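You operate a simulated robot arm through the tools that you are given. There is no shell and no other tool. Be economical: measure what you need, move in short steps, check, and stop when the job is done.

Carry out the task below with a simulated robot arm. There is one attempt and no reset: what you move stays moved.

## Task
Open the caps drawer, put the felt pad in the inside of the caps drawer, then shut the drawer. Then fetch the grey cable gland from the packing table top and set it on the top of mould 63. Then take the green tape roll and leave it on the strap roll shelf. The order counts.
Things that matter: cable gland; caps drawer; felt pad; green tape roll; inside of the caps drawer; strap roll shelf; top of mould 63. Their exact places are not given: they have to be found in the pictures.

The check looks at the end state, three seconds after you hand in, the way a careful person would. Anything else that was tipped, shoved, dropped, spilled or broken makes it a failure. Lids that push on must go on centred and level and be pressed home; caps that screw on are set level and turned clockwise until they are tight.

## Robot
A 6-joint arm with a fingered hand on a trunk, on a base that drives. Base frame: it is fixed to the floor where the robot stands at the start and does not move with it; the origin is under the middle of the robot, x ahead of it, y to its left, z up. Lengths are in cm, angles in degrees, forces in N, time in s.
With the tool pointing down near the work surface it reaches from about 12 to 82 cm from the robot's upright axis, wherever it stands. Its first joint turns from -166.0 to 166.0 degrees. Places, roughly: cable gland [100, -75, 100]; caps drawer [80, 0, 70]; felt pad [75, 300, 100]; green tape roll [-175, -50, 75]; inside of the caps drawer [80, -20, 70]; strap roll shelf [20, -190, 120]; top of mould 63 [-280, 50, 70]. Payload 5 kg.
The TCP is the grasp point between the finger pads, 3.6 cm short of the fingertips. In the tool frame z runs along the fingers and y along their closing line. Largest opening 12 cm; the body of the gripper starts 4.2 cm behind the TCP. The gripper is a hand of 4 fingers: y runs from the thumb to the fingers, the wrist lies at [-1.9, -12.3, -21.1] in the tool frame.
Orientation is told as [roll, pitch, yaw] about the base's x, y, z axes, in that order, counted from this pose: with the fingers straight down and the wrist toward the robot, the tool's x, y and z point along [0, 1, 0], [1, 0, 0] and [0, 0, -1] of the base frame.

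## Interface
- The arm moves only by the tool servo_tool. Its argument "steps" is a list of rows, each a list of 2 entries, a list of its own where there are three numbers: the shift along the base's x, y, z in units of 25 mm (1.0 is 25 mm), then the turn, a rotation vector about the base's x, y, z in units of 6 degrees (1.0 is 6 degrees). In form: [[[x, y, z], [ax, ay, az]], ...]. A call has 1 to 8 rows; each row shifts and turns the commanded pose from where the row before left it. A call with a number of a shift or a turn outside -1 to 1 is refused whole. Each row takes 0.2 s and may step no farther than 5 cm and 8.6 degrees from the row before; otherwise, the whole call is refused. Where a pose cannot be reached the arm comes as near as it can. A force on the tool above 40 N (or 10 N above the force at the start of the call, whichever is more), or a blocked arm, ends the call early, and 0.2 s more pass. In this call time passes only in rows, and 0.2 s behind the last. The reply holds the time, the measured pose of the TCP, the force on the tool along the base axes, the opening and the grip force, in the units named above and with some noise, with the torque about the TCP (base axes, N m) and any sound that the robot's microphone picked up.
- Cameras (640 x 400 px; columns grow to the right, rows downward): "scene" is now at [9.04, -1.52, 168.15]; the picture's right is [-0.27, -0.96, -0.00], its down [-0.82, 0.24, -0.51] and it looks along [0.50, -0.14, -0.86] (base axes); focal length 254 px, centre (320, 200). "wrist" rides on the gripper at [7.3, -10.1, -14.2] in the tool frame; the picture's right is [-0.79, 0.29, -0.54], its down [-0.56, -0.70, 0.44] and it looks along [-0.25, 0.65, 0.71] (tool axes); focal length 280 px, centre (320, 200).
- camera(camera): a new picture of that camera. It takes no simulated time.
- lift_body(by): slides the trunk up (or, below 0, down) by that many cm; the arm and the scene camera ride with it, the base frame stays. It gives what a move gives, with no picture.
- base_move(legs): drives the robot by 1 to 6 legs, each [ahead, turn to the left] in cm and degrees, along the robot's own axes; the way and the turn of a leg run together, so that a leg with both is an arc; at most 150 cm and 180 degrees a leg. The arm and the cameras ride along, it lands a little off, and it stops where it bumps. It gives what a move gives.
- set_fingers(index, middle, ring, thumb_bend, thumb_turn): sets how far each is bent, from 0 (flat) to 1 (curled in); at 0.3 the hand is open as for a grip, at 0.7 the pads meet at the TCP. One left out holds its place. A second passes; each finger stops where it meets its share of the squeeze, and holds until it gets a number again. It is the only way to open and close the hand. It gives what a move gives, with no picture; readings hold the bend of each and the force on the fingers (four entries, about 0 where the hand has none), thumb and palm. thumb_turn goes from beside the hand (0) to across from the fingers (1), as for a grip.
- aim_head(pan, tilt): turns the head with the scene camera to pan (to the left, within 86 degrees either way) and tilt (down, from -29 to 69), counted from straight ahead of the robot. It gives what a move gives.
- measure_at(camera, pixels): for up to 12 pixels [column, row] of the newest picture of that camera ("zoom" is the newest enlarged one), the place [x, y, z] in the base frame of the surface seen there, good to about 0.3 cm, but the place of the scene camera against the robot may be out by one fixed shift of up to 1.8 cm in any direction. It takes no simulated time.
- enlarge(camera, box): a new picture of the part [left, top, right, bottom] of that camera's present view, enlarged. It takes no simulated time.
- finish_job(): hands the job in; it is judged then, once.

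Keep the steps short. Do not move on a guess: measure, check each grasp and each placing, and mend mistakes. In all there are 110 turns and 90 pictures (those below and enlarged ones count). Leave the gripper open and the arm clear of the work at the hand-in unless told otherwise, and finish with a single line.

The tools are called by a JSON object that holds its "op" and its "data". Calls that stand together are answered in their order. servo_tool: Moves the arm, as the interface text tells. Its arguments: {"type":"object","properties":{"steps":{"type":"array"}},"required":["steps"]} The other tools are called the same way: lift_body (by) slides the trunk up or down; set_fingers (index, middle, ring, thumb_bend, thumb_turn) moves the fingers one by one; base_move (legs) drives the base; aim_head (pan, tilt) turns the head that bears the scene camera; camera (camera) takes a picture; measure_at (camera, pixels) gives the place of the surface under pixels of a picture; enlarge (camera, box) takes an enlarged picture of a part of a camera's view; finish_job () hands the job in.

At the start:

```text
clock: 0.0
tool_pos: [44.83, -39.26, 110.3]
orientation: [0.0, 0.0, -0.1]
contact_force: [0.0, 0.0, 0.6]
ft_torque: [0.0, 0.04, 0.03]
finger_gap: 11.96
grasp_force: 0.1
shape: jaw
bend: [0.3, 0.3, 0.3, 0.3, 0.98]
finger forces: [0.0, 0.1, 0.0, 0.0, 0.0, 0.0]
trunk travel left (down, up): [-70.0, 14.0]
robot x, y, heading: [0.31, -0.01, 0.2]
head pan, tilt: [-15.9, 59.0]
```

scene: 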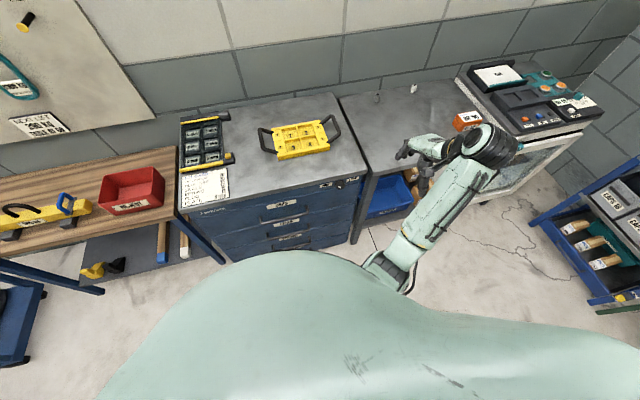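
wrist: 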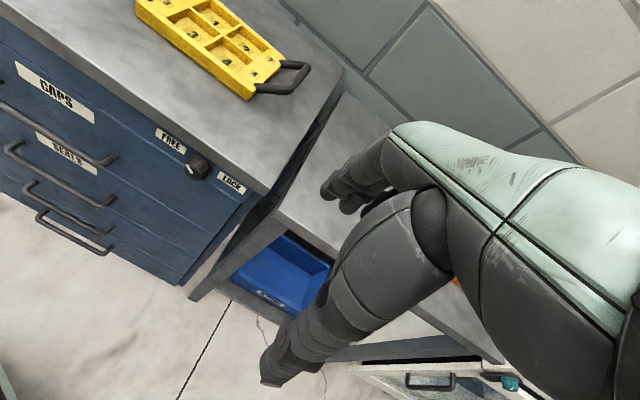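

I see the cabinet with a CAPS drawer and a FREE/LOCK knob in the wrist view. I'll look closer and measure it.

{"op": "enlarge", "data": {"camera": "wrist", "box": [0, 40, 260, 260]}}

{"op": "measure_at", "data": {"camera": "wrist", "pixels": [[55, 92], [110, 160], [60, 132], [5, 105], [198, 168], [172, 140], [230, 183], [260, 190], [62, 152], [50, 30], [107, 202]]}}

{"op": "measure_at", "data": {"camera": "scene", "pixels": [[340, 184], [200, 212], [281, 205], [270, 222], [310, 215], [470, 118], [377, 95], [413, 88], [300, 135], [205, 190], [130, 190]]}}

```text
1.82 times, centred on (130, 150) of wrist
```

zoom: 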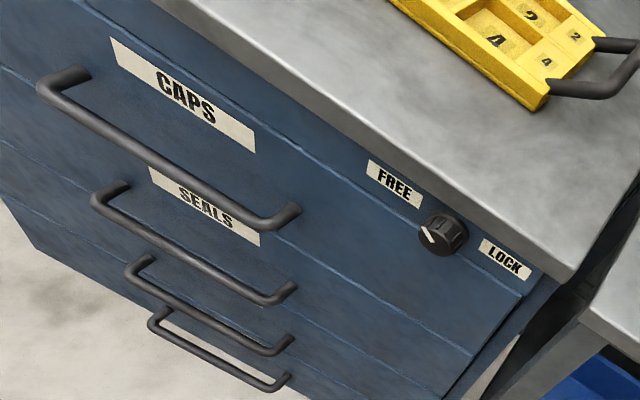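

```text
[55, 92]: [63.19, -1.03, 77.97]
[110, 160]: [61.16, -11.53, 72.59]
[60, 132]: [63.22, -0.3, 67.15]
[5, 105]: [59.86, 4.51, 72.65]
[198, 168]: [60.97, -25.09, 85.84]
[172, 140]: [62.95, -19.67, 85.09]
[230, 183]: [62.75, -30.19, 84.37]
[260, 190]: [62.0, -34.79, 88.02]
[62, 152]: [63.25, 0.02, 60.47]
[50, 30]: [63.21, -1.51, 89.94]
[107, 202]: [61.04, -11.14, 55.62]
```

```text
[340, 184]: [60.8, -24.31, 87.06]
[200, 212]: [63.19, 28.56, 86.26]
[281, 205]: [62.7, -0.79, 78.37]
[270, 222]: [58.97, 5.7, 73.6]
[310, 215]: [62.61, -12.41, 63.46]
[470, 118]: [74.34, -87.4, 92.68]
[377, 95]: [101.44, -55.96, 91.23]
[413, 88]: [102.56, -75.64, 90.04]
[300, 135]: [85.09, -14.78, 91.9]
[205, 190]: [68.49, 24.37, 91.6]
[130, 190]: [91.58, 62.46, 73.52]
```

The knob's white mark seems to point toward FREE. I'll zoom on it and survey the rest of the room to the left.

{"op": "enlarge", "data": {"camera": "wrist", "box": [150, 120, 250, 200]}}

{"op": "aim_head", "data": {"pan": 75, "tilt": 25}}

{"op": "camera", "data": {"camera": "scene"}}

{"op": "aim_head", "data": {"pan": -75, "tilt": 25}}

{"op": "camera", "data": {"camera": "scene"}}

```text
5.00 times, centred on (200, 160) of wrist
```

zoom: 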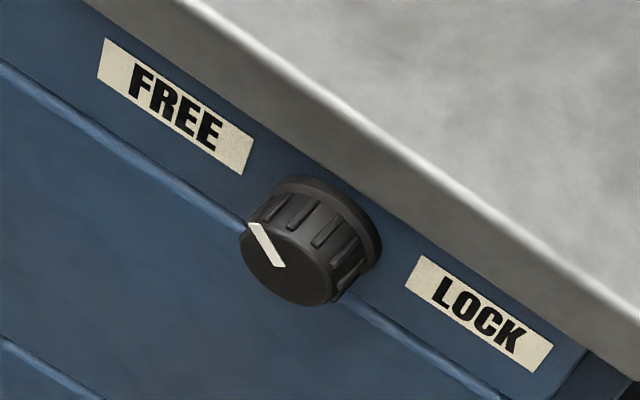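

```text
clock: 1.7
tool_pos: [44.87, -39.23, 110.27]
orientation: [-0.1, 0.0, 0.1]
contact_force: [-0.1, 0.4, -0.5]
ft_torque: [0.0, 0.03, 0.0]
finger_gap: 11.96
grasp_force: 0.2
shape: jaw
bend: [0.3, 0.3, 0.3, 0.3, 0.98]
finger forces: [0.0, 0.0, 0.0, 0.0, 0.0, 0.1]
trunk travel left (down, up): [-70.0, 14.0]
robot x, y, heading: [-0.01, -0.19, 0.1]
head pan, tilt: [75.0, 25.0]
```

```text
85 pictures are left
```

scene: 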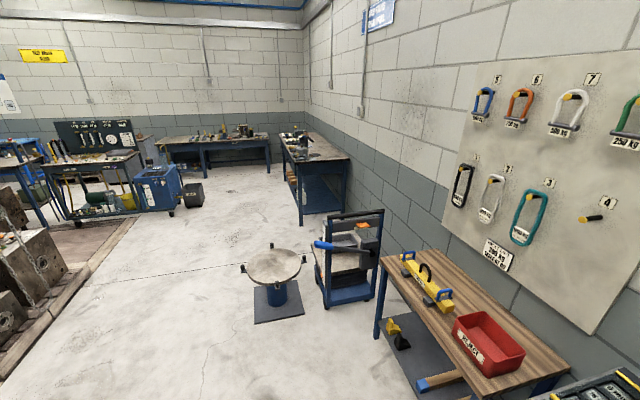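

```text
clock: 4.0
tool_pos: [44.96, -39.25, 110.14]
orientation: [0.0, 0.0, 0.0]
contact_force: [-0.8, -0.2, -0.3]
ft_torque: [0.01, -0.01, -0.01]
finger_gap: 11.96
grasp_force: 0.0
shape: jaw
bend: [0.3, 0.3, 0.3, 0.3, 0.98]
finger forces: [0.0, 0.0, 0.0, 0.0, 0.0, 0.1]
trunk travel left (down, up): [-70.0, 14.0]
robot x, y, heading: [-0.13, -0.07, -0.1]
head pan, tilt: [-75.0, 25.0]
```

```text
84 pictures are left
```

scene: 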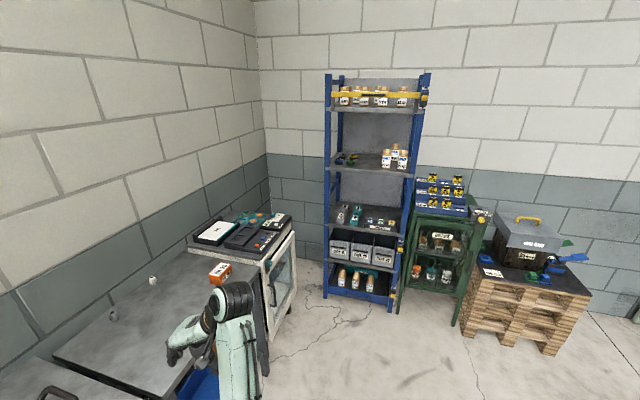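

The knob points to FREE. The CAPS handle bar sits at about x 60.5, y −12..+9, z 72.6. I'll bring the hand in front of it with the fingers turned forward, fingers above and thumb below.

{"op": "servo_tool", "data": {"steps": [[[0.18, 0.955, -0.8], [0, -0.9375, 0]], [[0.18, 0.955, -0.8], [0, -0.9375, 0]], [[0.18, 0.955, -0.8], [0, -0.9375, 0]], [[0.18, 0.955, -0.8], [0, -0.9375, 0]], [[0.18, 0.955, -0.8], [0, -0.9375, 0]], [[0.18, 0.955, -0.8], [0, -0.9375, 0]], [[0.18, 0.955, -0.8], [0, -0.9375, 0]], [[0.18, 0.955, -0.8], [0, -0.9375, 0]]]}}

{"op": "aim_head", "data": {"pan": 0, "tilt": 60}}

{"op": "camera", "data": {"camera": "scene"}}

```text
clock: 5.8
tool_pos: [48.46, -20.04, 94.39]
orientation: [-0.1, -45.1, 0.0]
contact_force: [-1.0, 0.1, -0.3]
ft_torque: [-0.03, -0.02, 0.0]
finger_gap: 11.97
grasp_force: 0.1
shape: jaw
bend: [0.3, 0.3, 0.3, 0.3, 0.98]
finger forces: [0.0, 0.0, 0.0, 0.0, 0.1, 0.0]
trunk travel left (down, up): [-70.0, 14.0]
robot x, y, heading: [-0.05, -0.13, -0.2]
head pan, tilt: [-75.0, 25.0]
```

```text
clock: 7.3
tool_pos: [48.56, -20.12, 94.57]
orientation: [0.1, -44.9, 0.0]
contact_force: [-0.2, -0.1, -0.5]
ft_torque: [0.0, 0.03, -0.01]
finger_gap: 12.0
grasp_force: 0.1
shape: jaw
bend: [0.3, 0.3, 0.3, 0.3, 0.98]
finger forces: [0.1, 0.0, 0.1, 0.0, 0.1, 0.0]
trunk travel left (down, up): [-70.0, 14.0]
robot x, y, heading: [0.26, -0.06, 0.1]
head pan, tilt: [0.0, 60.0]
```

```text
83 pictures are left
```

scene: 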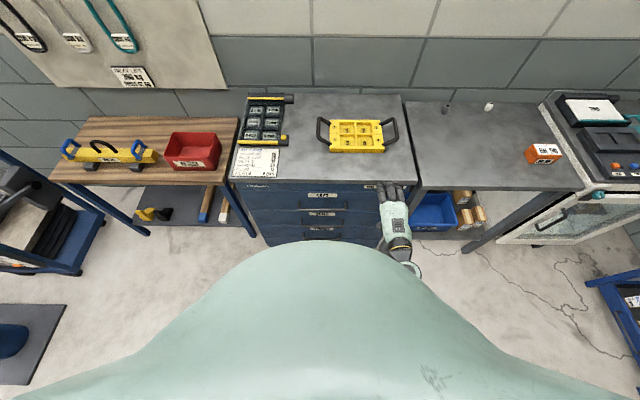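

The arm follows well. I continue down to handle height with the turn finished.

{"op": "servo_tool", "data": {"steps": [[[0.1, 0.955, -1], [0, -0.9375, 0]], [[0.1, 0.955, -1], [0, -0.9375, 0]], [[0.1, 0.955, -1], [0, -0.9375, 0]], [[0.1, 0.955, -1], [0, -0.9375, 0]], [[0.1, 0.955, -1], [0, -0.9375, 0]], [[0.1, 0.955, -1], [0, -0.9375, 0]], [[0.1, 0.955, -1], [0, -0.9375, 0]], [[0.1, 0.955, -1], [0, -0.9375, 0]]]}}

{"op": "camera", "data": {"camera": "wrist"}}

{"op": "camera", "data": {"camera": "scene"}}

```text
clock: 9.1
tool_pos: [47.11, -4.12, 81.8]
orientation: [-107.7, -89.7, 108.0]
contact_force: [0.7, 0.6, 0.9]
ft_torque: [0.02, 0.01, 0.01]
finger_gap: 11.98
grasp_force: 0.0
shape: jaw
bend: [0.3, 0.3, 0.3, 0.3, 0.98]
finger forces: [0.1, 0.0, 0.0, 0.1, 0.0, 0.0]
out of reach, approached as far as the arm can: row 7, 8
trunk travel left (down, up): [-70.0, 14.0]
robot x, y, heading: [-0.36, 0.1, -0.1]
head pan, tilt: [0.0, 60.0]
```

```text
82 pictures are left
```

wrist: 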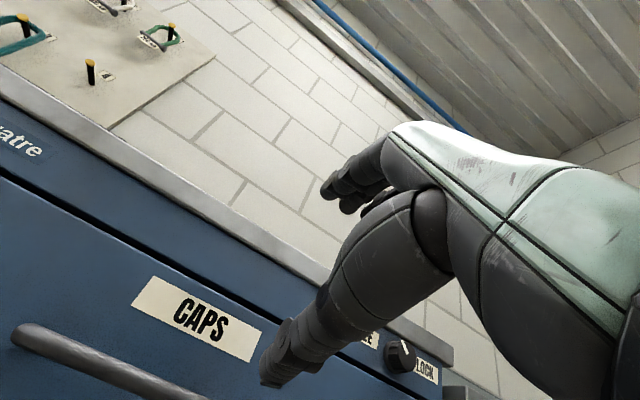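

```text
81 pictures are left
```

scene: 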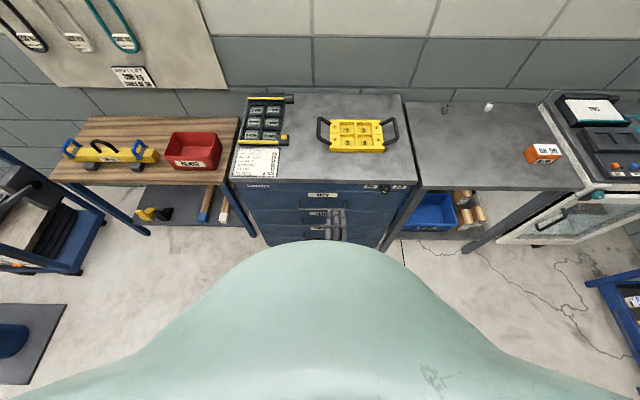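

The last rows were out of reach because the wrist is too near the body. I'll back off 12 cm and lower the trunk.

{"op": "base_move", "data": {"legs": [[-12, 0]]}}

{"op": "lift_body", "data": {"by": -9}}

{"op": "servo_tool", "data": {"steps": [[[0.8, 0, 0], [0, 0, 0]], [[0.8, 0, 0], [0, 0, 0]], [[0.8, 0, 0], [0, 0, 0]], [[0.8, 0, 0], [0, 0, 0]], [[0.8, 0, 0], [0, 0, 0]], [[0.8, 0, 0], [0, 0, 0]]]}}

{"op": "camera", "data": {"camera": "wrist"}}

{"op": "camera", "data": {"camera": "scene"}}

```text
clock: 10.4
tool_pos: [35.6, -4.16, 81.71]
orientation: [-53.3, -89.6, 53.6]
contact_force: [-0.1, 0.6, -0.7]
ft_torque: [0.01, 0.02, 0.0]
finger_gap: 12.01
grasp_force: 0.0
shape: jaw
bend: [0.3, 0.3, 0.3, 0.3, 0.98]
finger forces: [0.0, 0.1, 0.0, 0.1, 0.0, 0.0]
trunk travel left (down, up): [-70.0, 14.0]
robot x, y, heading: [-11.62, 0.0, -0.1]
head pan, tilt: [0.0, 60.0]
```

```text
clock: 11.6
tool_pos: [35.71, -4.1, 72.79]
orientation: [-56.7, -89.8, 57.1]
contact_force: [0.7, -0.3, -0.5]
ft_torque: [0.0, 0.02, 0.04]
finger_gap: 12.01
grasp_force: 0.0
shape: jaw
bend: [0.3, 0.3, 0.3, 0.3, 0.98]
finger forces: [0.1, 0.0, 0.0, 0.0, 0.0, 0.1]
trunk travel left (down, up): [-61.0, 23.0]
robot x, y, heading: [-11.77, 0.13, -0.0]
head pan, tilt: [0.0, 60.0]
```

```text
clock: 13.0
tool_pos: [43.66, -6.51, 75.46]
orientation: [-49.5, -89.4, 50.3]
contact_force: [0.8, -0.5, 0.4]
ft_torque: [0.0, -0.01, -0.01]
finger_gap: 11.99
grasp_force: 0.1
shape: jaw
bend: [0.3, 0.3, 0.3, 0.3, 0.98]
finger forces: [0.0, 0.0, 0.0, 0.1, 0.1, 0.0]
out of reach, approached as far as the arm can: row 1, 2, 3, 4, 5, 6
trunk travel left (down, up): [-61.0, 23.0]
robot x, y, heading: [-11.84, 0.01, 0.1]
head pan, tilt: [0.0, 60.0]
```

```text
80 pictures are left
```

wrist: 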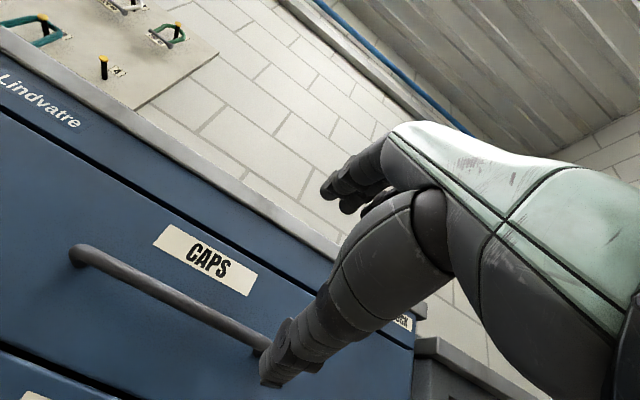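

```text
79 pictures are left
```

scene: 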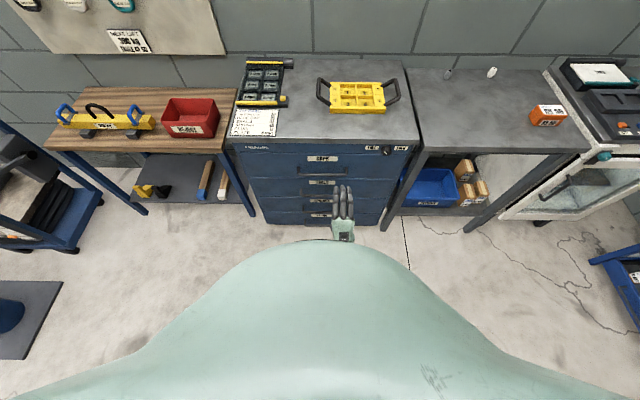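

The arm is limited low down, so I'll lower the trunk further and raise the hand relative to it.

{"op": "lift_body", "data": {"by": -25}}

{"op": "servo_tool", "data": {"steps": [[[0, 0, 1], [0, 0, 0]], [[0, 0, 1], [0, 0, 0]], [[0, 0, 1], [0, 0, 0]], [[0, 0, 1], [0, 0, 0]], [[0, 0, 1], [0, 0, 0]], [[0, 0, 1], [0, 0, 0]], [[0, 0, 1], [0, 0, 0]], [[0, 0, 1], [0, 0, 0]]]}}

```text
clock: 15.6
tool_pos: [43.52, -6.49, 50.5]
orientation: [-56.0, -89.5, 56.7]
contact_force: [0.2, -0.3, 0.7]
ft_torque: [-0.01, -0.04, -0.02]
finger_gap: 12.0
grasp_force: 0.0
shape: jaw
bend: [0.3, 0.3, 0.3, 0.3, 0.98]
finger forces: [0.1, 0.0, 0.0, 0.0, 0.1, 0.0]
trunk travel left (down, up): [-36.0, 48.0]
robot x, y, heading: [-11.47, -0.35, -0.0]
head pan, tilt: [0.0, 60.0]
```

```text
clock: 17.4
tool_pos: [45.75, -7.05, 51.55]
orientation: [-75.8, -89.3, 76.6]
contact_force: [0.2, 0.0, 0.0]
ft_torque: [0.0, 0.0, 0.03]
finger_gap: 11.99
grasp_force: 0.0
shape: jaw
bend: [0.3, 0.3, 0.3, 0.3, 0.98]
finger forces: [0.0, 0.0, 0.0, 0.0, 0.0, 0.0]
out of reach, approached as far as the arm can: row 1, 2, 3, 4, 5, 6, 7, 8
trunk travel left (down, up): [-36.0, 48.0]
robot x, y, heading: [-11.62, 0.29, 0.1]
head pan, tilt: [0.0, 60.0]
```

Still stuck, so this must be a wrist joint limit. I'll ease the pitch back while rising.

{"op": "servo_tool", "data": {"steps": [[[0, 0, 1], [0, 1, 0]], [[0, 0, 1], [0, 1, 0]], [[0, 0, 1], [0, 1, 0]], [[0, 0, 1], [0, 1, 0]], [[0, 0, 1], [0, 1, 0]]]}}

{"op": "camera", "data": {"camera": "scene"}}

```text
clock: 18.8
tool_pos: [42.92, -6.14, 48.9]
orientation: [8.1, -44.6, -5.9]
contact_force: [0.1, 0.0, -0.1]
ft_torque: [0.01, 0.04, 0.0]
finger_gap: 12.0
grasp_force: 0.1
shape: jaw
bend: [0.3, 0.3, 0.3, 0.3, 0.98]
finger forces: [0.0, 0.1, 0.1, 0.0, 0.0, 0.1]
out of reach, approached as far as the arm can: row 1
trunk travel left (down, up): [-36.0, 48.0]
robot x, y, heading: [-11.56, -0.14, 0.1]
head pan, tilt: [0.0, 60.0]
stopped in row 5: the arm was blocked; the commanded pose is now the measured one
```

```text
78 pictures are left
```

scene: 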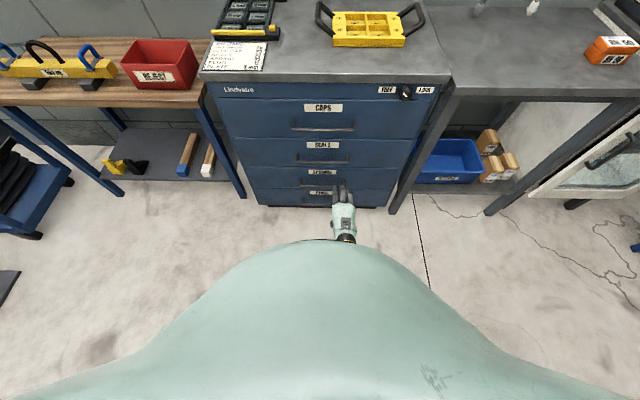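

Pitch is now −45° and the arm is freer. I'll raise it to handle height.

{"op": "servo_tool", "data": {"steps": [[[0, 0, 1], [0, 0, 0]], [[0, 0, 1], [0, 0, 0]], [[0, 0, 1], [0, 0, 0]], [[0, 0, 1], [0, 0, 0]], [[0, 0, 1], [0, 0, 0]], [[0, 0, 1], [0, 0, 0]], [[0, 0, 1], [0, 0, 0]], [[0, 0, 1], [0, 0, 0]]]}}

{"op": "camera", "data": {"camera": "wrist"}}

```text
clock: 20.6
tool_pos: [43.87, -6.25, 68.63]
orientation: [7.9, -44.5, -5.6]
contact_force: [0.0, -0.5, -0.6]
ft_torque: [-0.01, -0.03, -0.01]
finger_gap: 11.99
grasp_force: 0.1
shape: jaw
bend: [0.3, 0.3, 0.3, 0.3, 0.98]
finger forces: [0.1, 0.1, 0.0, 0.1, 0.0, 0.1]
trunk travel left (down, up): [-36.0, 48.0]
robot x, y, heading: [-11.81, -0.08, 0.0]
head pan, tilt: [0.0, 60.0]
```

```text
77 pictures are left
```

wrist: 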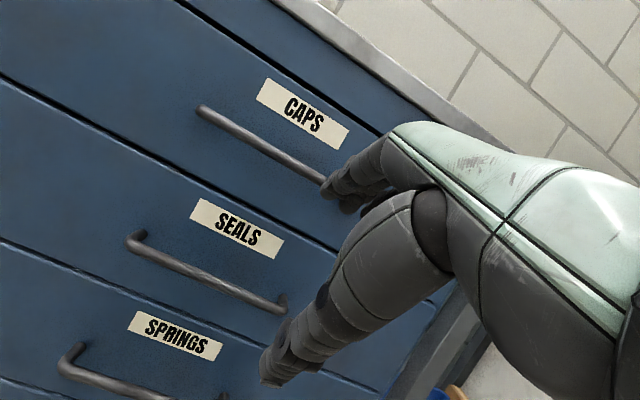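

The view is good. I'll straighten the roll, tilt to about −72°, and measure the handle from this wrist picture.

{"op": "measure_at", "data": {"camera": "wrist", "pixels": [[203, 112], [230, 127], [260, 144], [290, 161], [318, 177], [240, 150], [280, 105], [150, 245], [200, 272]]}}

{"op": "servo_tool", "data": {"steps": [[[0, 0, 0.3], [-0.93, 0, 0]], [[0.3, 0.4, 0.3], [0, -0.9, 0]], [[0.4, 0.5, 0.3], [0, -0.9, 0]], [[0.4, 0.5, 0.3], [0, -0.9, 0]], [[0.4, 0.4, 0.3], [0, -0.9, 0]], [[0.4, 0.3, 0.3], [0, -0.9, 0]]]}}

{"op": "camera", "data": {"camera": "wrist"}}

```text
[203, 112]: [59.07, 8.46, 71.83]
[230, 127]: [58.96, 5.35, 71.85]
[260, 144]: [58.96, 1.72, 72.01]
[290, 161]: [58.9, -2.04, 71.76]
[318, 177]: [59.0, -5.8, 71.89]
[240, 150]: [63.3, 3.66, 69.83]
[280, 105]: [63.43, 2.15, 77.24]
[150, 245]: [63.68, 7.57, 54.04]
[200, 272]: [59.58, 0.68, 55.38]
```

```text
clock: 22.0
tool_pos: [47.18, -0.48, 71.56]
orientation: [-20.5, -65.3, 19.6]
contact_force: [0.2, -1.1, 2.1]
ft_torque: [0.02, 0.0, 0.02]
finger_gap: 11.99
grasp_force: 0.1
shape: jaw
bend: [0.3, 0.3, 0.3, 0.3, 0.98]
finger forces: [0.0, 0.0, 0.0, 0.0, 0.1, 0.1]
out of reach, approached as far as the arm can: row 5, 6
trunk travel left (down, up): [-36.0, 48.0]
robot x, y, heading: [-11.94, -0.01, -0.3]
head pan, tilt: [0.0, 60.0]
```

```text
76 pictures are left
```

wrist: 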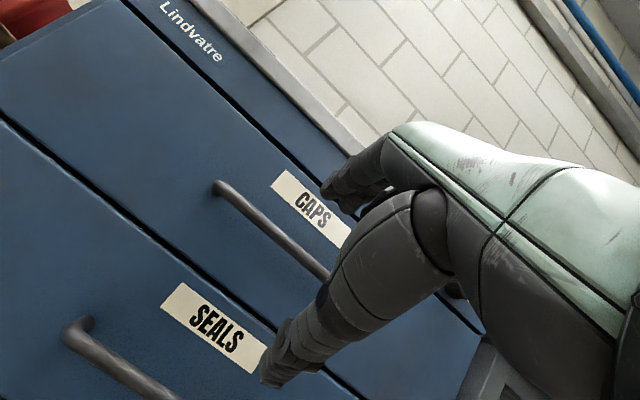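

The handle bar's front is at x 58.9, z 71.9, with the face at 63.3, so about 3 cm is free behind it. I'll come down over the bar with a shallower tilt of about −24°, so first I move above and in front.

{"op": "servo_tool", "data": {"steps": [[[0, 0, 0.5], [0, 1, 0]], [[0, 0, 0.5], [0, 1, 0]], [[0.2, 0, 0.5], [0, 1, 0]], [[0.4, 0, 0.5], [0, 1, 0]], [[0.5, 0, 0.5], [0, 1, 0]], [[0.5, 0, 0.5], [0, 1, 0]], [[0.5, 0, 0.5], [0, 1, 0]], [[0.5, 0, 0.5], [0, 1, 0]]]}}

{"op": "set_fingers", "data": {"index": 0.58, "middle": 0.58, "ring": 0.58, "thumb_bend": 0.58}}

{"op": "camera", "data": {"camera": "wrist"}}

{"op": "enlarge", "data": {"camera": "scene", "box": [200, 50, 440, 250]}}

```text
clock: 23.8
tool_pos: [53.18, 0.58, 81.28]
orientation: [2.1, -28.2, 2.4]
contact_force: [-0.1, 0.3, 1.1]
ft_torque: [0.01, 0.0, 0.0]
finger_gap: 11.99
grasp_force: 0.0
shape: jaw
bend: [0.3, 0.3, 0.3, 0.3, 0.98]
finger forces: [0.0, 0.0, 0.1, 0.0, 0.1, 0.0]
out of reach, approached as far as the arm can: row 1, 2, 3
trunk travel left (down, up): [-36.0, 48.0]
robot x, y, heading: [-11.45, 0.07, -0.1]
head pan, tilt: [0.0, 60.0]
```

```text
clock: 24.8
tool_pos: [53.21, 0.67, 81.21]
orientation: [2.0, -28.4, 2.3]
contact_force: [0.3, 0.2, 0.0]
ft_torque: [0.03, -0.01, -0.04]
finger_gap: 4.41
grasp_force: 0.0
shape: fingers
bend: [0.57, 0.57, 0.57, 0.57, 0.98]
finger forces: [0.0, 0.0, 0.1, 0.0, 0.0, 0.1]
trunk travel left (down, up): [-36.0, 48.0]
robot x, y, heading: [-11.61, -0.26, -0.1]
head pan, tilt: [0.0, 60.0]
```

```text
75 pictures are left
```

wrist: 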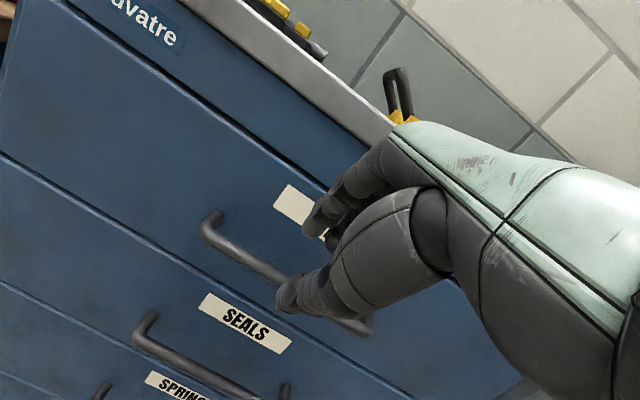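

```text
2.00 times, centred on (320, 150) of scene
```

zoom: 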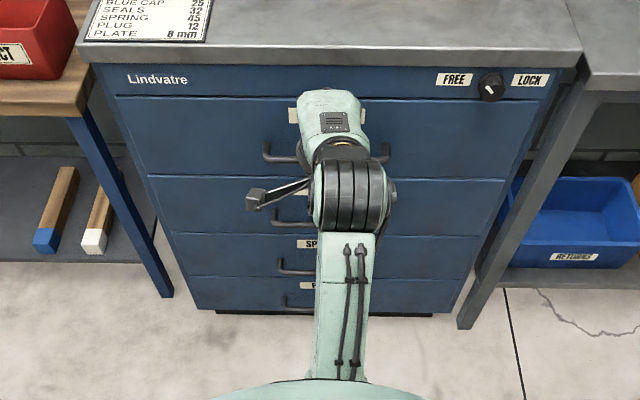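

I close a bit more (gap about 3 cm), go to −16° pitch, and stop just above the bar.

{"op": "set_fingers", "data": {"index": 0.62, "middle": 0.62, "ring": 0.62, "thumb_bend": 0.62}}

{"op": "servo_tool", "data": {"steps": [[[0.4, -0.2, 0], [-0.3, 0.7, -0.4]], [[0.5, 0, 0], [0, 0.7, 0]], [[0.6, 0, -0.1], [0, 0.6, 0]]]}}

{"op": "camera", "data": {"camera": "wrist"}}

```text
clock: 25.8
tool_pos: [53.26, 0.69, 81.23]
orientation: [2.0, -28.4, 2.3]
contact_force: [1.4, 0.2, -0.7]
ft_torque: [-0.02, -0.04, -0.01]
finger_gap: 2.9
grasp_force: 0.0
shape: fingers
bend: [0.62, 0.62, 0.62, 0.62, 0.98]
finger forces: [0.1, 0.0, 0.0, 0.0, 0.0, 0.0]
trunk travel left (down, up): [-36.0, 48.0]
robot x, y, heading: [-11.68, 0.05, -0.1]
head pan, tilt: [0.0, 60.0]
```

```text
clock: 26.6
tool_pos: [57.0, 0.17, 80.91]
orientation: [0.3, -16.3, 0.7]
contact_force: [-0.4, -0.3, -0.5]
ft_torque: [-0.01, -0.02, -0.03]
finger_gap: 2.89
grasp_force: 0.0
shape: fingers
bend: [0.62, 0.62, 0.62, 0.62, 0.98]
finger forces: [0.0, 0.0, 0.1, 0.0, 0.1, 0.0]
trunk travel left (down, up): [-36.0, 48.0]
robot x, y, heading: [-11.34, -0.07, -0.0]
head pan, tilt: [0.0, 60.0]
```

```text
73 pictures are left
```

wrist: 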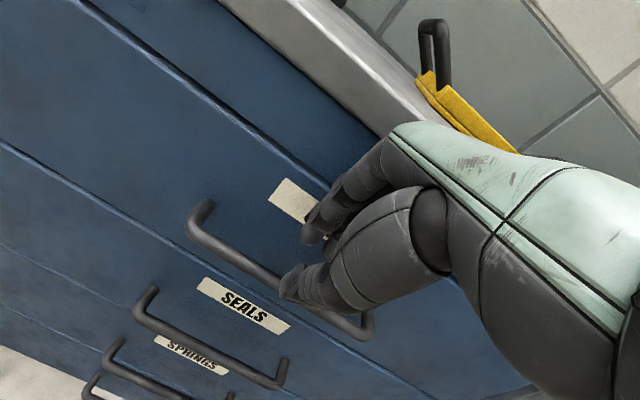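

The bar lies right below the gap between thumb and fingers. I go down along the fingers 8.6 cm.

{"op": "servo_tool", "data": {"steps": [[[0.25, 0, -0.865], [0, 0, 0]], [[0.25, 0, -0.865], [0, 0, 0]], [[0.25, 0, -0.865], [0, 0, 0]], [[0.25, 0, -0.865], [0, 0, 0]]]}}

{"op": "camera", "data": {"camera": "wrist"}}

```text
clock: 27.4
tool_pos: [58.27, 0.12, 76.02]
orientation: [0.3, -17.0, 0.7]
contact_force: [-28.6, 0.3, 8.9]
ft_torque: [-0.16, -1.2, -0.37]
finger_gap: 2.84
grasp_force: 20.2
shape: fingers
bend: [0.62, 0.7, 0.62, 0.62, 0.98]
finger forces: [0.1, 39.2, 0.3, 0.1, 0.0, 0.0]
trunk travel left (down, up): [-36.0, 48.0]
robot x, y, heading: [-11.68, 0.09, 0.0]
head pan, tilt: [0.0, 60.0]
stopped in row 3: the force on the tool passed its limit at 51 N (the readings are from after the stop); the commanded pose is now the measured one
```

```text
72 pictures are left
```

wrist: 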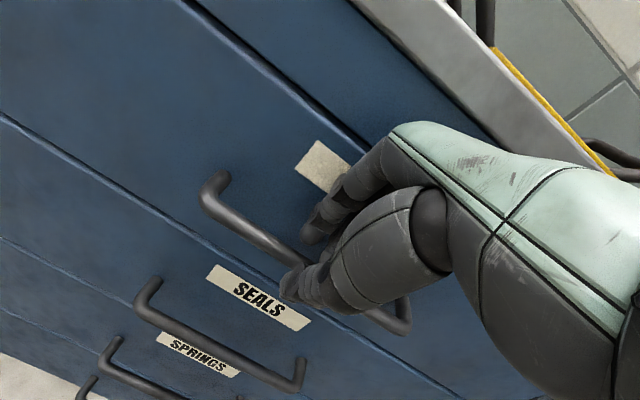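

The middle finger touched the drawer face. I'll back off and come in flatter, at about −55°.

{"op": "servo_tool", "data": {"steps": [[[-0.8, 0, 0.8], [0, 0, 0]], [[-0.8, 0, 0.6], [0, 0, 0]], [[-0.5, 0, 0], [0, -0.9, 0]], [[-0.3, 0, 0], [0, -0.9, 0]], [[-0.1, 0, 0], [0, -1, 0]], [[0, 0, -0.2], [0, -1, 0]], [[0, 0, -0.3], [0, -1, 0]], [[0, 0, -0.4], [0, -1, 0]]]}}

{"op": "set_fingers", "data": {"index": 0.62, "middle": 0.62, "ring": 0.62, "thumb_bend": 0.6}}

{"op": "camera", "data": {"camera": "wrist"}}

```text
clock: 29.2
tool_pos: [52.46, -0.03, 76.8]
orientation: [-0.5, -51.6, 1.0]
contact_force: [-0.3, -0.7, 0.2]
ft_torque: [-0.03, 0.04, -0.02]
finger_gap: 2.87
grasp_force: 0.1
shape: fingers
bend: [0.62, 0.62, 0.62, 0.62, 0.98]
finger forces: [0.1, 0.0, 0.0, 0.0, 0.0, 0.1]
trunk travel left (down, up): [-36.0, 48.0]
robot x, y, heading: [-11.6, 0.15, -0.0]
head pan, tilt: [0.0, 60.0]
```

```text
clock: 30.2
tool_pos: [52.32, 0.08, 76.84]
orientation: [-0.6, -51.6, 1.2]
contact_force: [0.0, -0.3, -0.6]
ft_torque: [-0.03, -0.02, -0.03]
finger_gap: 3.13
grasp_force: 0.1
shape: fingers
bend: [0.62, 0.62, 0.62, 0.6, 0.98]
finger forces: [0.0, 0.1, 0.0, 0.0, 0.0, 0.0]
trunk travel left (down, up): [-36.0, 48.0]
robot x, y, heading: [-11.51, 0.11, 0.1]
head pan, tilt: [0.0, 60.0]
```

```text
71 pictures are left
```

wrist: 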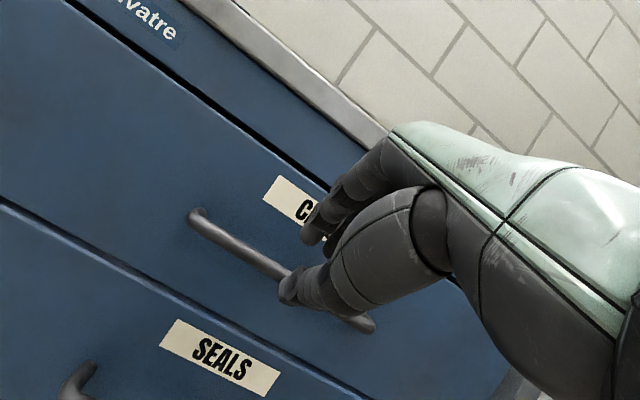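

{"op": "servo_tool", "data": {"steps": [[[0.62, 0, -0.44], [0, 0, 0]], [[0.62, 0, -0.44], [0, 0, 0]], [[0.62, 0, -0.44], [0, 0, 0]], [[0.6, 0, -0.44], [0, 0, 0]]]}}

{"op": "camera", "data": {"camera": "wrist"}}

```text
clock: 31.2
tool_pos: [58.55, -0.05, 72.37]
orientation: [-0.5, -51.6, 1.2]
contact_force: [0.0, -0.6, 0.0]
ft_torque: [0.06, 0.0, 0.02]
finger_gap: 3.12
grasp_force: 0.0
shape: fingers
bend: [0.62, 0.62, 0.62, 0.6, 0.98]
finger forces: [0.0, 0.0, 0.0, 0.1, 0.0, 0.0]
trunk travel left (down, up): [-36.0, 48.0]
robot x, y, heading: [-11.94, 0.52, 0.1]
head pan, tilt: [0.0, 60.0]
```

```text
70 pictures are left
```

wrist: 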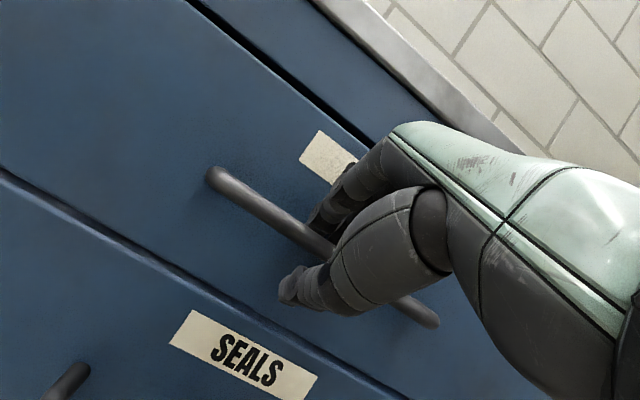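

No contact, and the bar lies between thumb and fingers. I close the hand on it.

{"op": "set_fingers", "data": {"index": 0.75, "middle": 0.75, "ring": 0.75, "thumb_bend": 0.75}}

```text
clock: 32.2
tool_pos: [58.65, 0.04, 72.34]
orientation: [-0.5, -51.3, 1.1]
contact_force: [-1.3, 0.4, -7.2]
ft_torque: [-0.03, 0.01, 0.06]
finger_gap: 0.0
grasp_force: 3.6
shape: fingers
bend: [0.74, 0.75, 0.75, 0.72, 0.97]
finger forces: [0.0, 0.1, 1.5, 0.1, 6.2, 0.0]
trunk travel left (down, up): [-36.0, 48.0]
robot x, y, heading: [-11.71, 0.55, -0.1]
head pan, tilt: [0.0, 60.0]
```

It looks closed around the bar. I pull a short way and watch whether the drawer follows.

{"op": "servo_tool", "data": {"steps": [[[-0.5, 0, 0], [0, 0, 0]], [[-0.5, 0, 0], [0, 0, 0]], [[-0.5, 0, 0], [0, 0, 0]], [[-0.5, 0, 0], [0, 0, 0]]]}}

{"op": "camera", "data": {"camera": "wrist"}}

```text
clock: 33.2
tool_pos: [53.58, 0.18, 72.4]
orientation: [-0.5, -51.6, 1.3]
contact_force: [-1.8, 1.0, -6.5]
ft_torque: [0.06, -0.01, 0.14]
finger_gap: 0.0
grasp_force: 4.3
shape: fingers
bend: [0.74, 0.75, 0.74, 0.72, 0.97]
finger forces: [0.1, 0.1, 3.8, 0.0, 5.2, 0.0]
trunk travel left (down, up): [-36.0, 48.0]
robot x, y, heading: [-11.89, -0.28, -0.2]
head pan, tilt: [0.0, 60.0]
```

```text
69 pictures are left
```

wrist: 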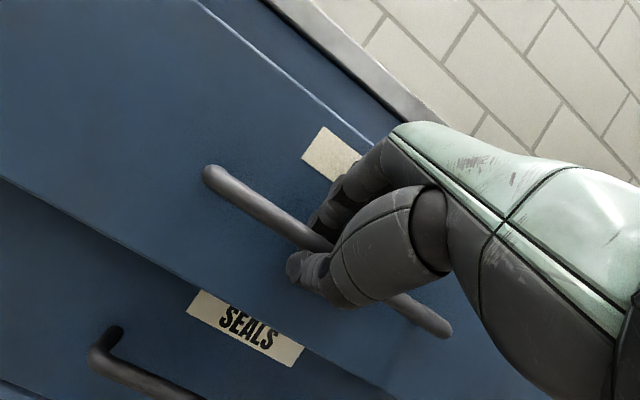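

The drawer follows. I'll open it further by driving straight back 22 cm.

{"op": "base_move", "data": {"legs": [[-22, 0]]}}

{"op": "camera", "data": {"camera": "scene"}}

```text
clock: 35.0
tool_pos: [31.78, 0.14, 72.43]
orientation: [-0.6, -51.6, 1.2]
contact_force: [0.5, 5.5, -5.5]
ft_torque: [0.05, -0.05, 0.13]
finger_gap: 0.0
grasp_force: 4.0
shape: fingers
bend: [0.74, 0.75, 0.74, 0.72, 0.97]
finger forces: [0.0, 0.4, 3.5, 0.0, 3.8, 0.0]
trunk travel left (down, up): [-36.0, 48.0]
robot x, y, heading: [-33.09, -0.11, -0.1]
head pan, tilt: [0.0, 60.0]
```

```text
68 pictures are left
```

scene: 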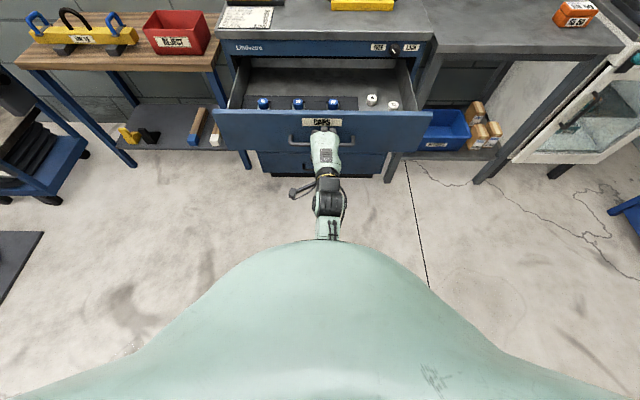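

The drawer is open about 27 cm, with caps in the front. I release the handle and back out.

{"op": "set_fingers", "data": {"index": 0.6, "middle": 0.6, "ring": 0.6, "thumb_bend": 0.55}}

{"op": "servo_tool", "data": {"steps": [[[-0.62, 0, 0.44], [0, 0, 0]], [[-0.62, 0, 0.44], [0, 0, 0]], [[-0.62, 0, 0.44], [0, 0, 0]], [[-0.6, 0, 0.44], [0, 0, 0]]]}}

{"op": "camera", "data": {"camera": "wrist"}}

{"op": "measure_at", "data": {"camera": "scene", "pixels": [[264, 102], [300, 104], [333, 104], [371, 99], [394, 105], [320, 80], [400, 80], [300, 75], [324, 112], [240, 108], [420, 108]]}}

```text
clock: 36.0
tool_pos: [31.67, 0.06, 72.56]
orientation: [-0.5, -51.7, 1.1]
contact_force: [0.5, 0.2, 2.1]
ft_torque: [-0.01, -0.1, 0.0]
finger_gap: 4.28
grasp_force: 1.0
shape: fingers
bend: [0.59, 0.6, 0.59, 0.55, 0.97]
finger forces: [1.1, 0.4, 0.7, 0.0, 0.0, 0.0]
trunk travel left (down, up): [-36.0, 48.0]
robot x, y, heading: [-33.58, 0.17, 0.0]
head pan, tilt: [0.0, 60.0]
```

```text
clock: 37.0
tool_pos: [25.5, 0.1, 76.91]
orientation: [-0.4, -51.6, 1.2]
contact_force: [-0.3, -0.3, -0.8]
ft_torque: [0.0, 0.01, 0.03]
finger_gap: 4.18
grasp_force: 0.2
shape: fingers
bend: [0.6, 0.6, 0.6, 0.55, 0.97]
finger forces: [0.0, 0.1, 0.1, 0.0, 0.0, 0.0]
trunk travel left (down, up): [-36.0, 48.0]
robot x, y, heading: [-33.55, 0.08, -0.1]
head pan, tilt: [0.0, 60.0]
```

```text
67 pictures are left
```

wrist: 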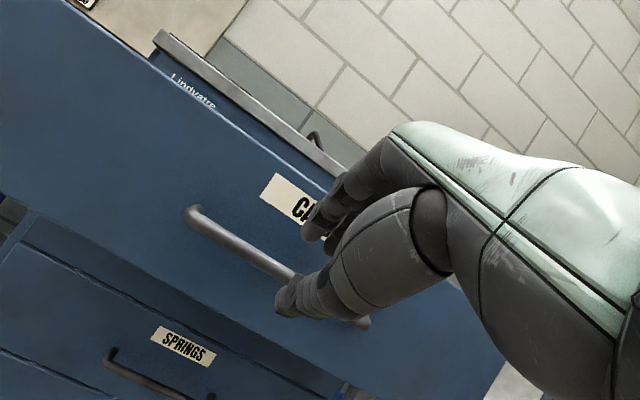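

```text
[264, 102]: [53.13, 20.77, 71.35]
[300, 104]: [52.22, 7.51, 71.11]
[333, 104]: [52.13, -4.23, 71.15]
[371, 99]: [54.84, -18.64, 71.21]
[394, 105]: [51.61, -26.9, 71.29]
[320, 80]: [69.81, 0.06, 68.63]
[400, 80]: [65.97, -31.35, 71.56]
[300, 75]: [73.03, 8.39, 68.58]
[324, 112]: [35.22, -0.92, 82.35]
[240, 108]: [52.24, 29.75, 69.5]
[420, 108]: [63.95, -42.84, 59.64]
```

The drawer floor is at z≈68, with free room behind the caps at x 57–62. Now I raise the trunk, turn left and look toward the felt pad's area.

{"op": "lift_body", "data": {"by": 34}}

{"op": "base_move", "data": {"legs": [[-6, 0], [0, 90]]}}

{"op": "aim_head", "data": {"pan": -10, "tilt": 25}}

{"op": "camera", "data": {"camera": "scene"}}

{"op": "aim_head", "data": {"pan": 80, "tilt": 25}}

{"op": "camera", "data": {"camera": "scene"}}

```text
clock: 40.3
tool_pos: [25.66, 0.07, 110.84]
orientation: [-0.6, -51.6, 1.1]
contact_force: [-0.1, 0.7, 0.1]
ft_torque: [-0.01, -0.02, 0.02]
finger_gap: 4.17
grasp_force: 0.0
shape: fingers
bend: [0.6, 0.6, 0.6, 0.55, 0.97]
finger forces: [0.1, 0.1, 0.0, 0.0, 0.0, 0.0]
trunk travel left (down, up): [-70.0, 14.0]
robot x, y, heading: [-33.46, 0.12, 0.1]
head pan, tilt: [0.0, 60.0]
```

```text
clock: 45.7
tool_pos: [-36.42, 59.03, 110.78]
orientation: [-0.6, -51.7, 88.0]
contact_force: [0.6, 0.3, 0.6]
ft_torque: [-0.02, 0.05, 0.0]
finger_gap: 4.16
grasp_force: 0.0
shape: fingers
bend: [0.6, 0.6, 0.6, 0.55, 0.97]
finger forces: [0.0, 0.1, 0.0, 0.0, 0.0, 0.0]
trunk travel left (down, up): [-70.0, 14.0]
robot x, y, heading: [-39.6, 0.28, 86.7]
head pan, tilt: [0.0, 60.0]
```

```text
clock: 46.7
tool_pos: [-36.44, 58.94, 110.82]
orientation: [-0.6, -51.6, 88.0]
contact_force: [0.2, 0.7, -0.3]
ft_torque: [-0.01, -0.02, 0.01]
finger_gap: 4.19
grasp_force: 0.0
shape: fingers
bend: [0.6, 0.6, 0.6, 0.55, 0.97]
finger forces: [0.1, 0.0, 0.0, 0.0, 0.1, 0.0]
trunk travel left (down, up): [-70.0, 14.0]
robot x, y, heading: [-39.65, 0.12, 87.1]
head pan, tilt: [-10.0, 25.0]
```

```text
66 pictures are left
```

scene: 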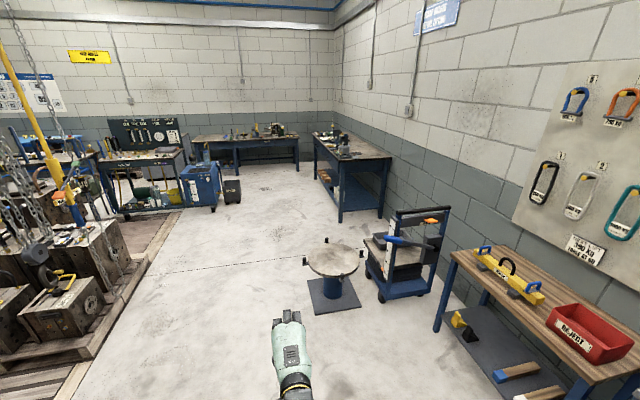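

```text
clock: 48.3
tool_pos: [-36.43, 58.99, 110.9]
orientation: [-0.6, -51.6, 87.9]
contact_force: [-0.4, 0.3, 0.3]
ft_torque: [-0.03, 0.01, 0.03]
finger_gap: 4.19
grasp_force: 0.1
shape: fingers
bend: [0.6, 0.6, 0.6, 0.55, 0.97]
finger forces: [0.0, 0.1, 0.0, 0.0, 0.1, 0.0]
trunk travel left (down, up): [-70.0, 14.0]
robot x, y, heading: [-39.45, 0.17, 87.0]
head pan, tilt: [80.0, 25.0]
```

```text
65 pictures are left
```

scene: 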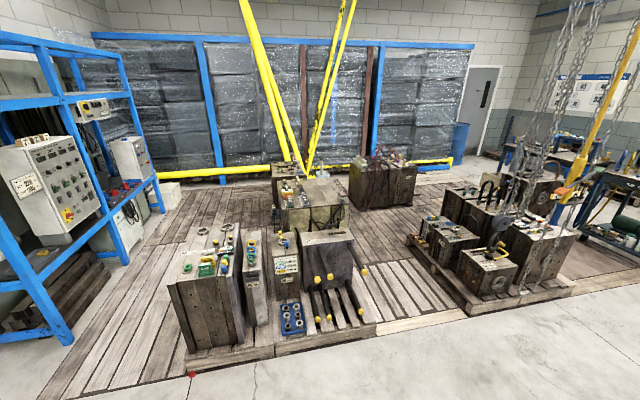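

I measure points in this view (the mould area behind my start) and enlarge it.

{"op": "enlarge", "data": {"camera": "scene", "box": [160, 150, 380, 360]}}

{"op": "measure_at", "data": {"camera": "scene", "pixels": [[207, 268], [188, 268], [250, 250], [288, 262], [325, 235], [291, 316], [195, 365], [370, 330], [310, 195], [280, 190], [440, 230], [390, 160]]}}

{"op": "aim_head", "data": {"pan": -20, "tilt": 25}}

{"op": "enlarge", "data": {"camera": "scene", "box": [180, 90, 420, 240]}}

{"op": "camera", "data": {"camera": "scene"}}

```text
1.90 times, centred on (270, 255) of scene
```

zoom: 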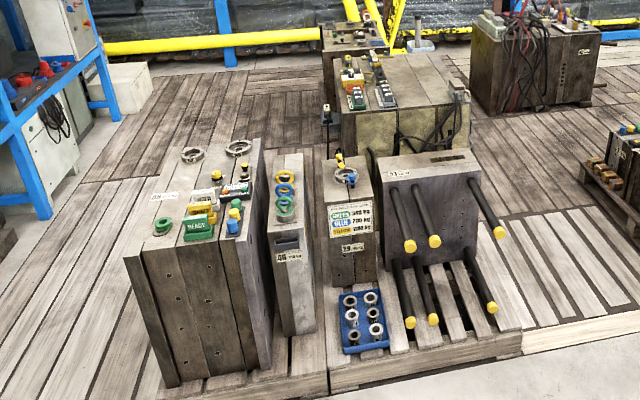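

```text
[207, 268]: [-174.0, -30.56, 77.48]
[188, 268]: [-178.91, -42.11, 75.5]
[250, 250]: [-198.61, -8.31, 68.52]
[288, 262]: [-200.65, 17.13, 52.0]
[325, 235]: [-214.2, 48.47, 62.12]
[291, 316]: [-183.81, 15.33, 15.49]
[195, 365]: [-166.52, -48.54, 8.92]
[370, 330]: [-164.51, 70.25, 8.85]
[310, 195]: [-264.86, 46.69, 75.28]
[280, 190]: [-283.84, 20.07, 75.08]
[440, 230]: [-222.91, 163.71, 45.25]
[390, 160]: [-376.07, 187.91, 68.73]
```

```text
clock: 50.1
tool_pos: [-36.51, 58.9, 110.9]
orientation: [-0.4, -51.6, 88.1]
contact_force: [-0.4, 0.0, 0.1]
ft_torque: [-0.02, 0.03, 0.03]
finger_gap: 4.2
grasp_force: 0.1
shape: fingers
bend: [0.6, 0.6, 0.6, 0.55, 0.97]
finger forces: [0.0, 0.0, 0.1, 0.0, 0.0, 0.0]
trunk travel left (down, up): [-70.0, 14.0]
robot x, y, heading: [-39.47, 0.15, 86.8]
head pan, tilt: [-20.0, 25.0]
```

```text
2.67 times, centred on (300, 165) of scene
```

zoom: 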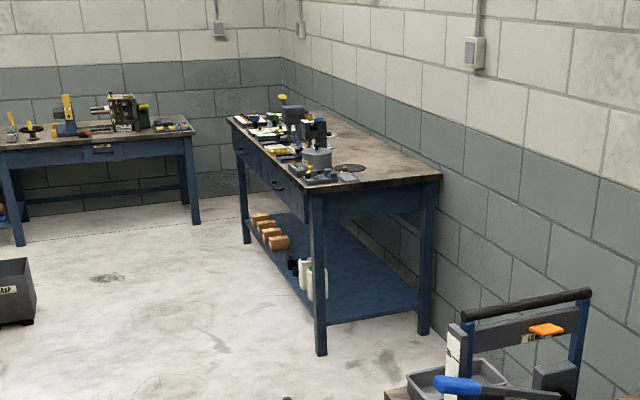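

```text
62 pictures are left
```

scene: 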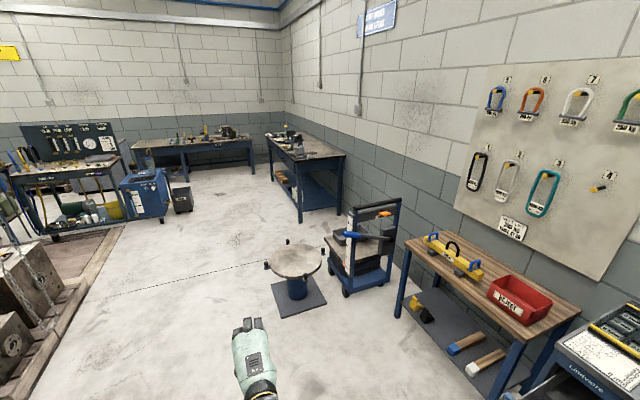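

The blue bench against the wall, around pixel (305,150), is about where the felt pad should be. I measure it and the obstacles.

{"op": "measure_at", "data": {"camera": "scene", "pixels": [[310, 155], [300, 155], [285, 140], [345, 155], [297, 158], [297, 222], [275, 140], [295, 258], [318, 262], [268, 265], [345, 285], [400, 315]]}}

```text
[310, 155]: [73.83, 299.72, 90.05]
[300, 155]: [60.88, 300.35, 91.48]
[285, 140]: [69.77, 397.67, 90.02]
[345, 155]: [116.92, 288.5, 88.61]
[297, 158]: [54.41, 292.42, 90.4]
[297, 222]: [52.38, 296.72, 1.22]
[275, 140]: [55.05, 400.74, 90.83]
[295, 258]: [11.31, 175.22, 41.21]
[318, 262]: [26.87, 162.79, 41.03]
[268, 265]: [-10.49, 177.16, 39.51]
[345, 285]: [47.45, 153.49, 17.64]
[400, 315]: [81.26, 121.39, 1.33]
```

The bench is at x 52–117, y ≥ 285, top at z≈89. I'll drive along x≈−60 past the stool, then turn to face the bench.

{"op": "base_move", "data": {"legs": [[0, 9], [150, 0], [150, 0], [0, -96]]}}

{"op": "aim_head", "data": {"pan": 0, "tilt": 30}}

{"op": "camera", "data": {"camera": "scene"}}

```text
clock: 72.3
tool_pos: [-11.6, 304.2, 110.85]
orientation: [-0.5, -51.6, -3.4]
contact_force: [-0.9, 0.3, -0.4]
ft_torque: [0.0, 0.0, 0.01]
finger_gap: 4.17
grasp_force: 0.1
shape: fingers
bend: [0.6, 0.6, 0.6, 0.55, 0.97]
finger forces: [0.0, 0.1, 0.0, 0.0, 0.1, 0.1]
trunk travel left (down, up): [-70.0, 14.0]
robot x, y, heading: [-70.78, 308.92, -4.5]
head pan, tilt: [-20.0, 25.0]
```

```text
clock: 73.1
tool_pos: [-11.67, 304.08, 110.86]
orientation: [-0.6, -51.6, -3.3]
contact_force: [0.3, 0.6, 1.3]
ft_torque: [-0.01, -0.02, 0.0]
finger_gap: 4.17
grasp_force: 0.1
shape: fingers
bend: [0.6, 0.6, 0.6, 0.55, 0.97]
finger forces: [0.0, 0.0, 0.1, 0.0, 0.0, 0.0]
trunk travel left (down, up): [-70.0, 14.0]
robot x, y, heading: [-71.11, 308.54, -4.6]
head pan, tilt: [0.0, 30.0]
```

```text
61 pictures are left
```

scene: 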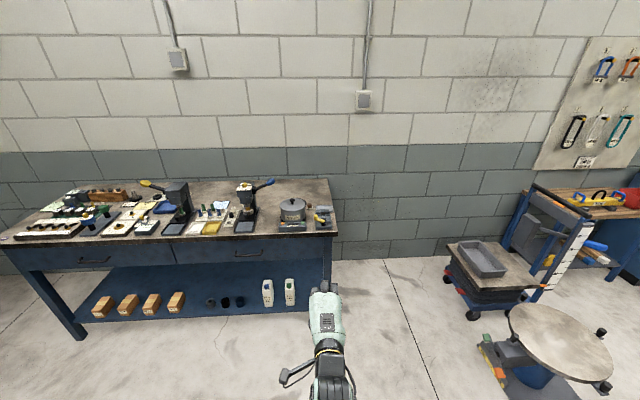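

{"op": "enlarge", "data": {"camera": "scene", "box": [130, 165, 350, 255]}}

{"op": "measure_at", "data": {"camera": "scene", "pixels": [[215, 228], [210, 212], [245, 226], [292, 225], [323, 210], [320, 222], [245, 205], [292, 205], [180, 200], [147, 228], [205, 215], [262, 232]]}}

```text
2.91 times, centred on (240, 210) of scene
```

zoom: 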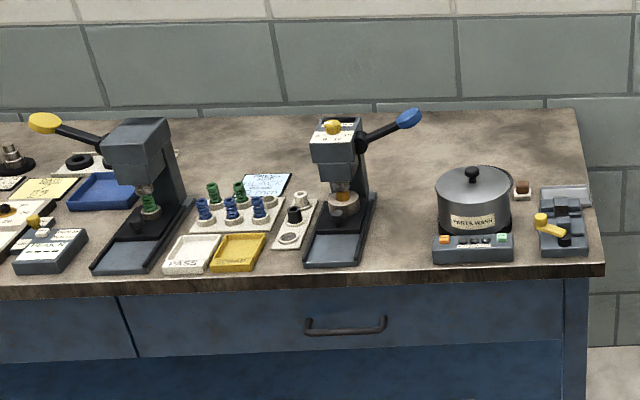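

```text
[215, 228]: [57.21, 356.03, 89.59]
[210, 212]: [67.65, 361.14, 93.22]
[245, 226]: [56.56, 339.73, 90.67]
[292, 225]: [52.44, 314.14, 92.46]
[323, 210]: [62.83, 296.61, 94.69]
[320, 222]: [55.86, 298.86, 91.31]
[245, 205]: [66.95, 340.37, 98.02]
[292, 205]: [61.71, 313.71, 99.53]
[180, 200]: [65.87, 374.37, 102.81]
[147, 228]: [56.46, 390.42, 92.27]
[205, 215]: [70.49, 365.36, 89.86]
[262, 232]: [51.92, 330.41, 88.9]
```

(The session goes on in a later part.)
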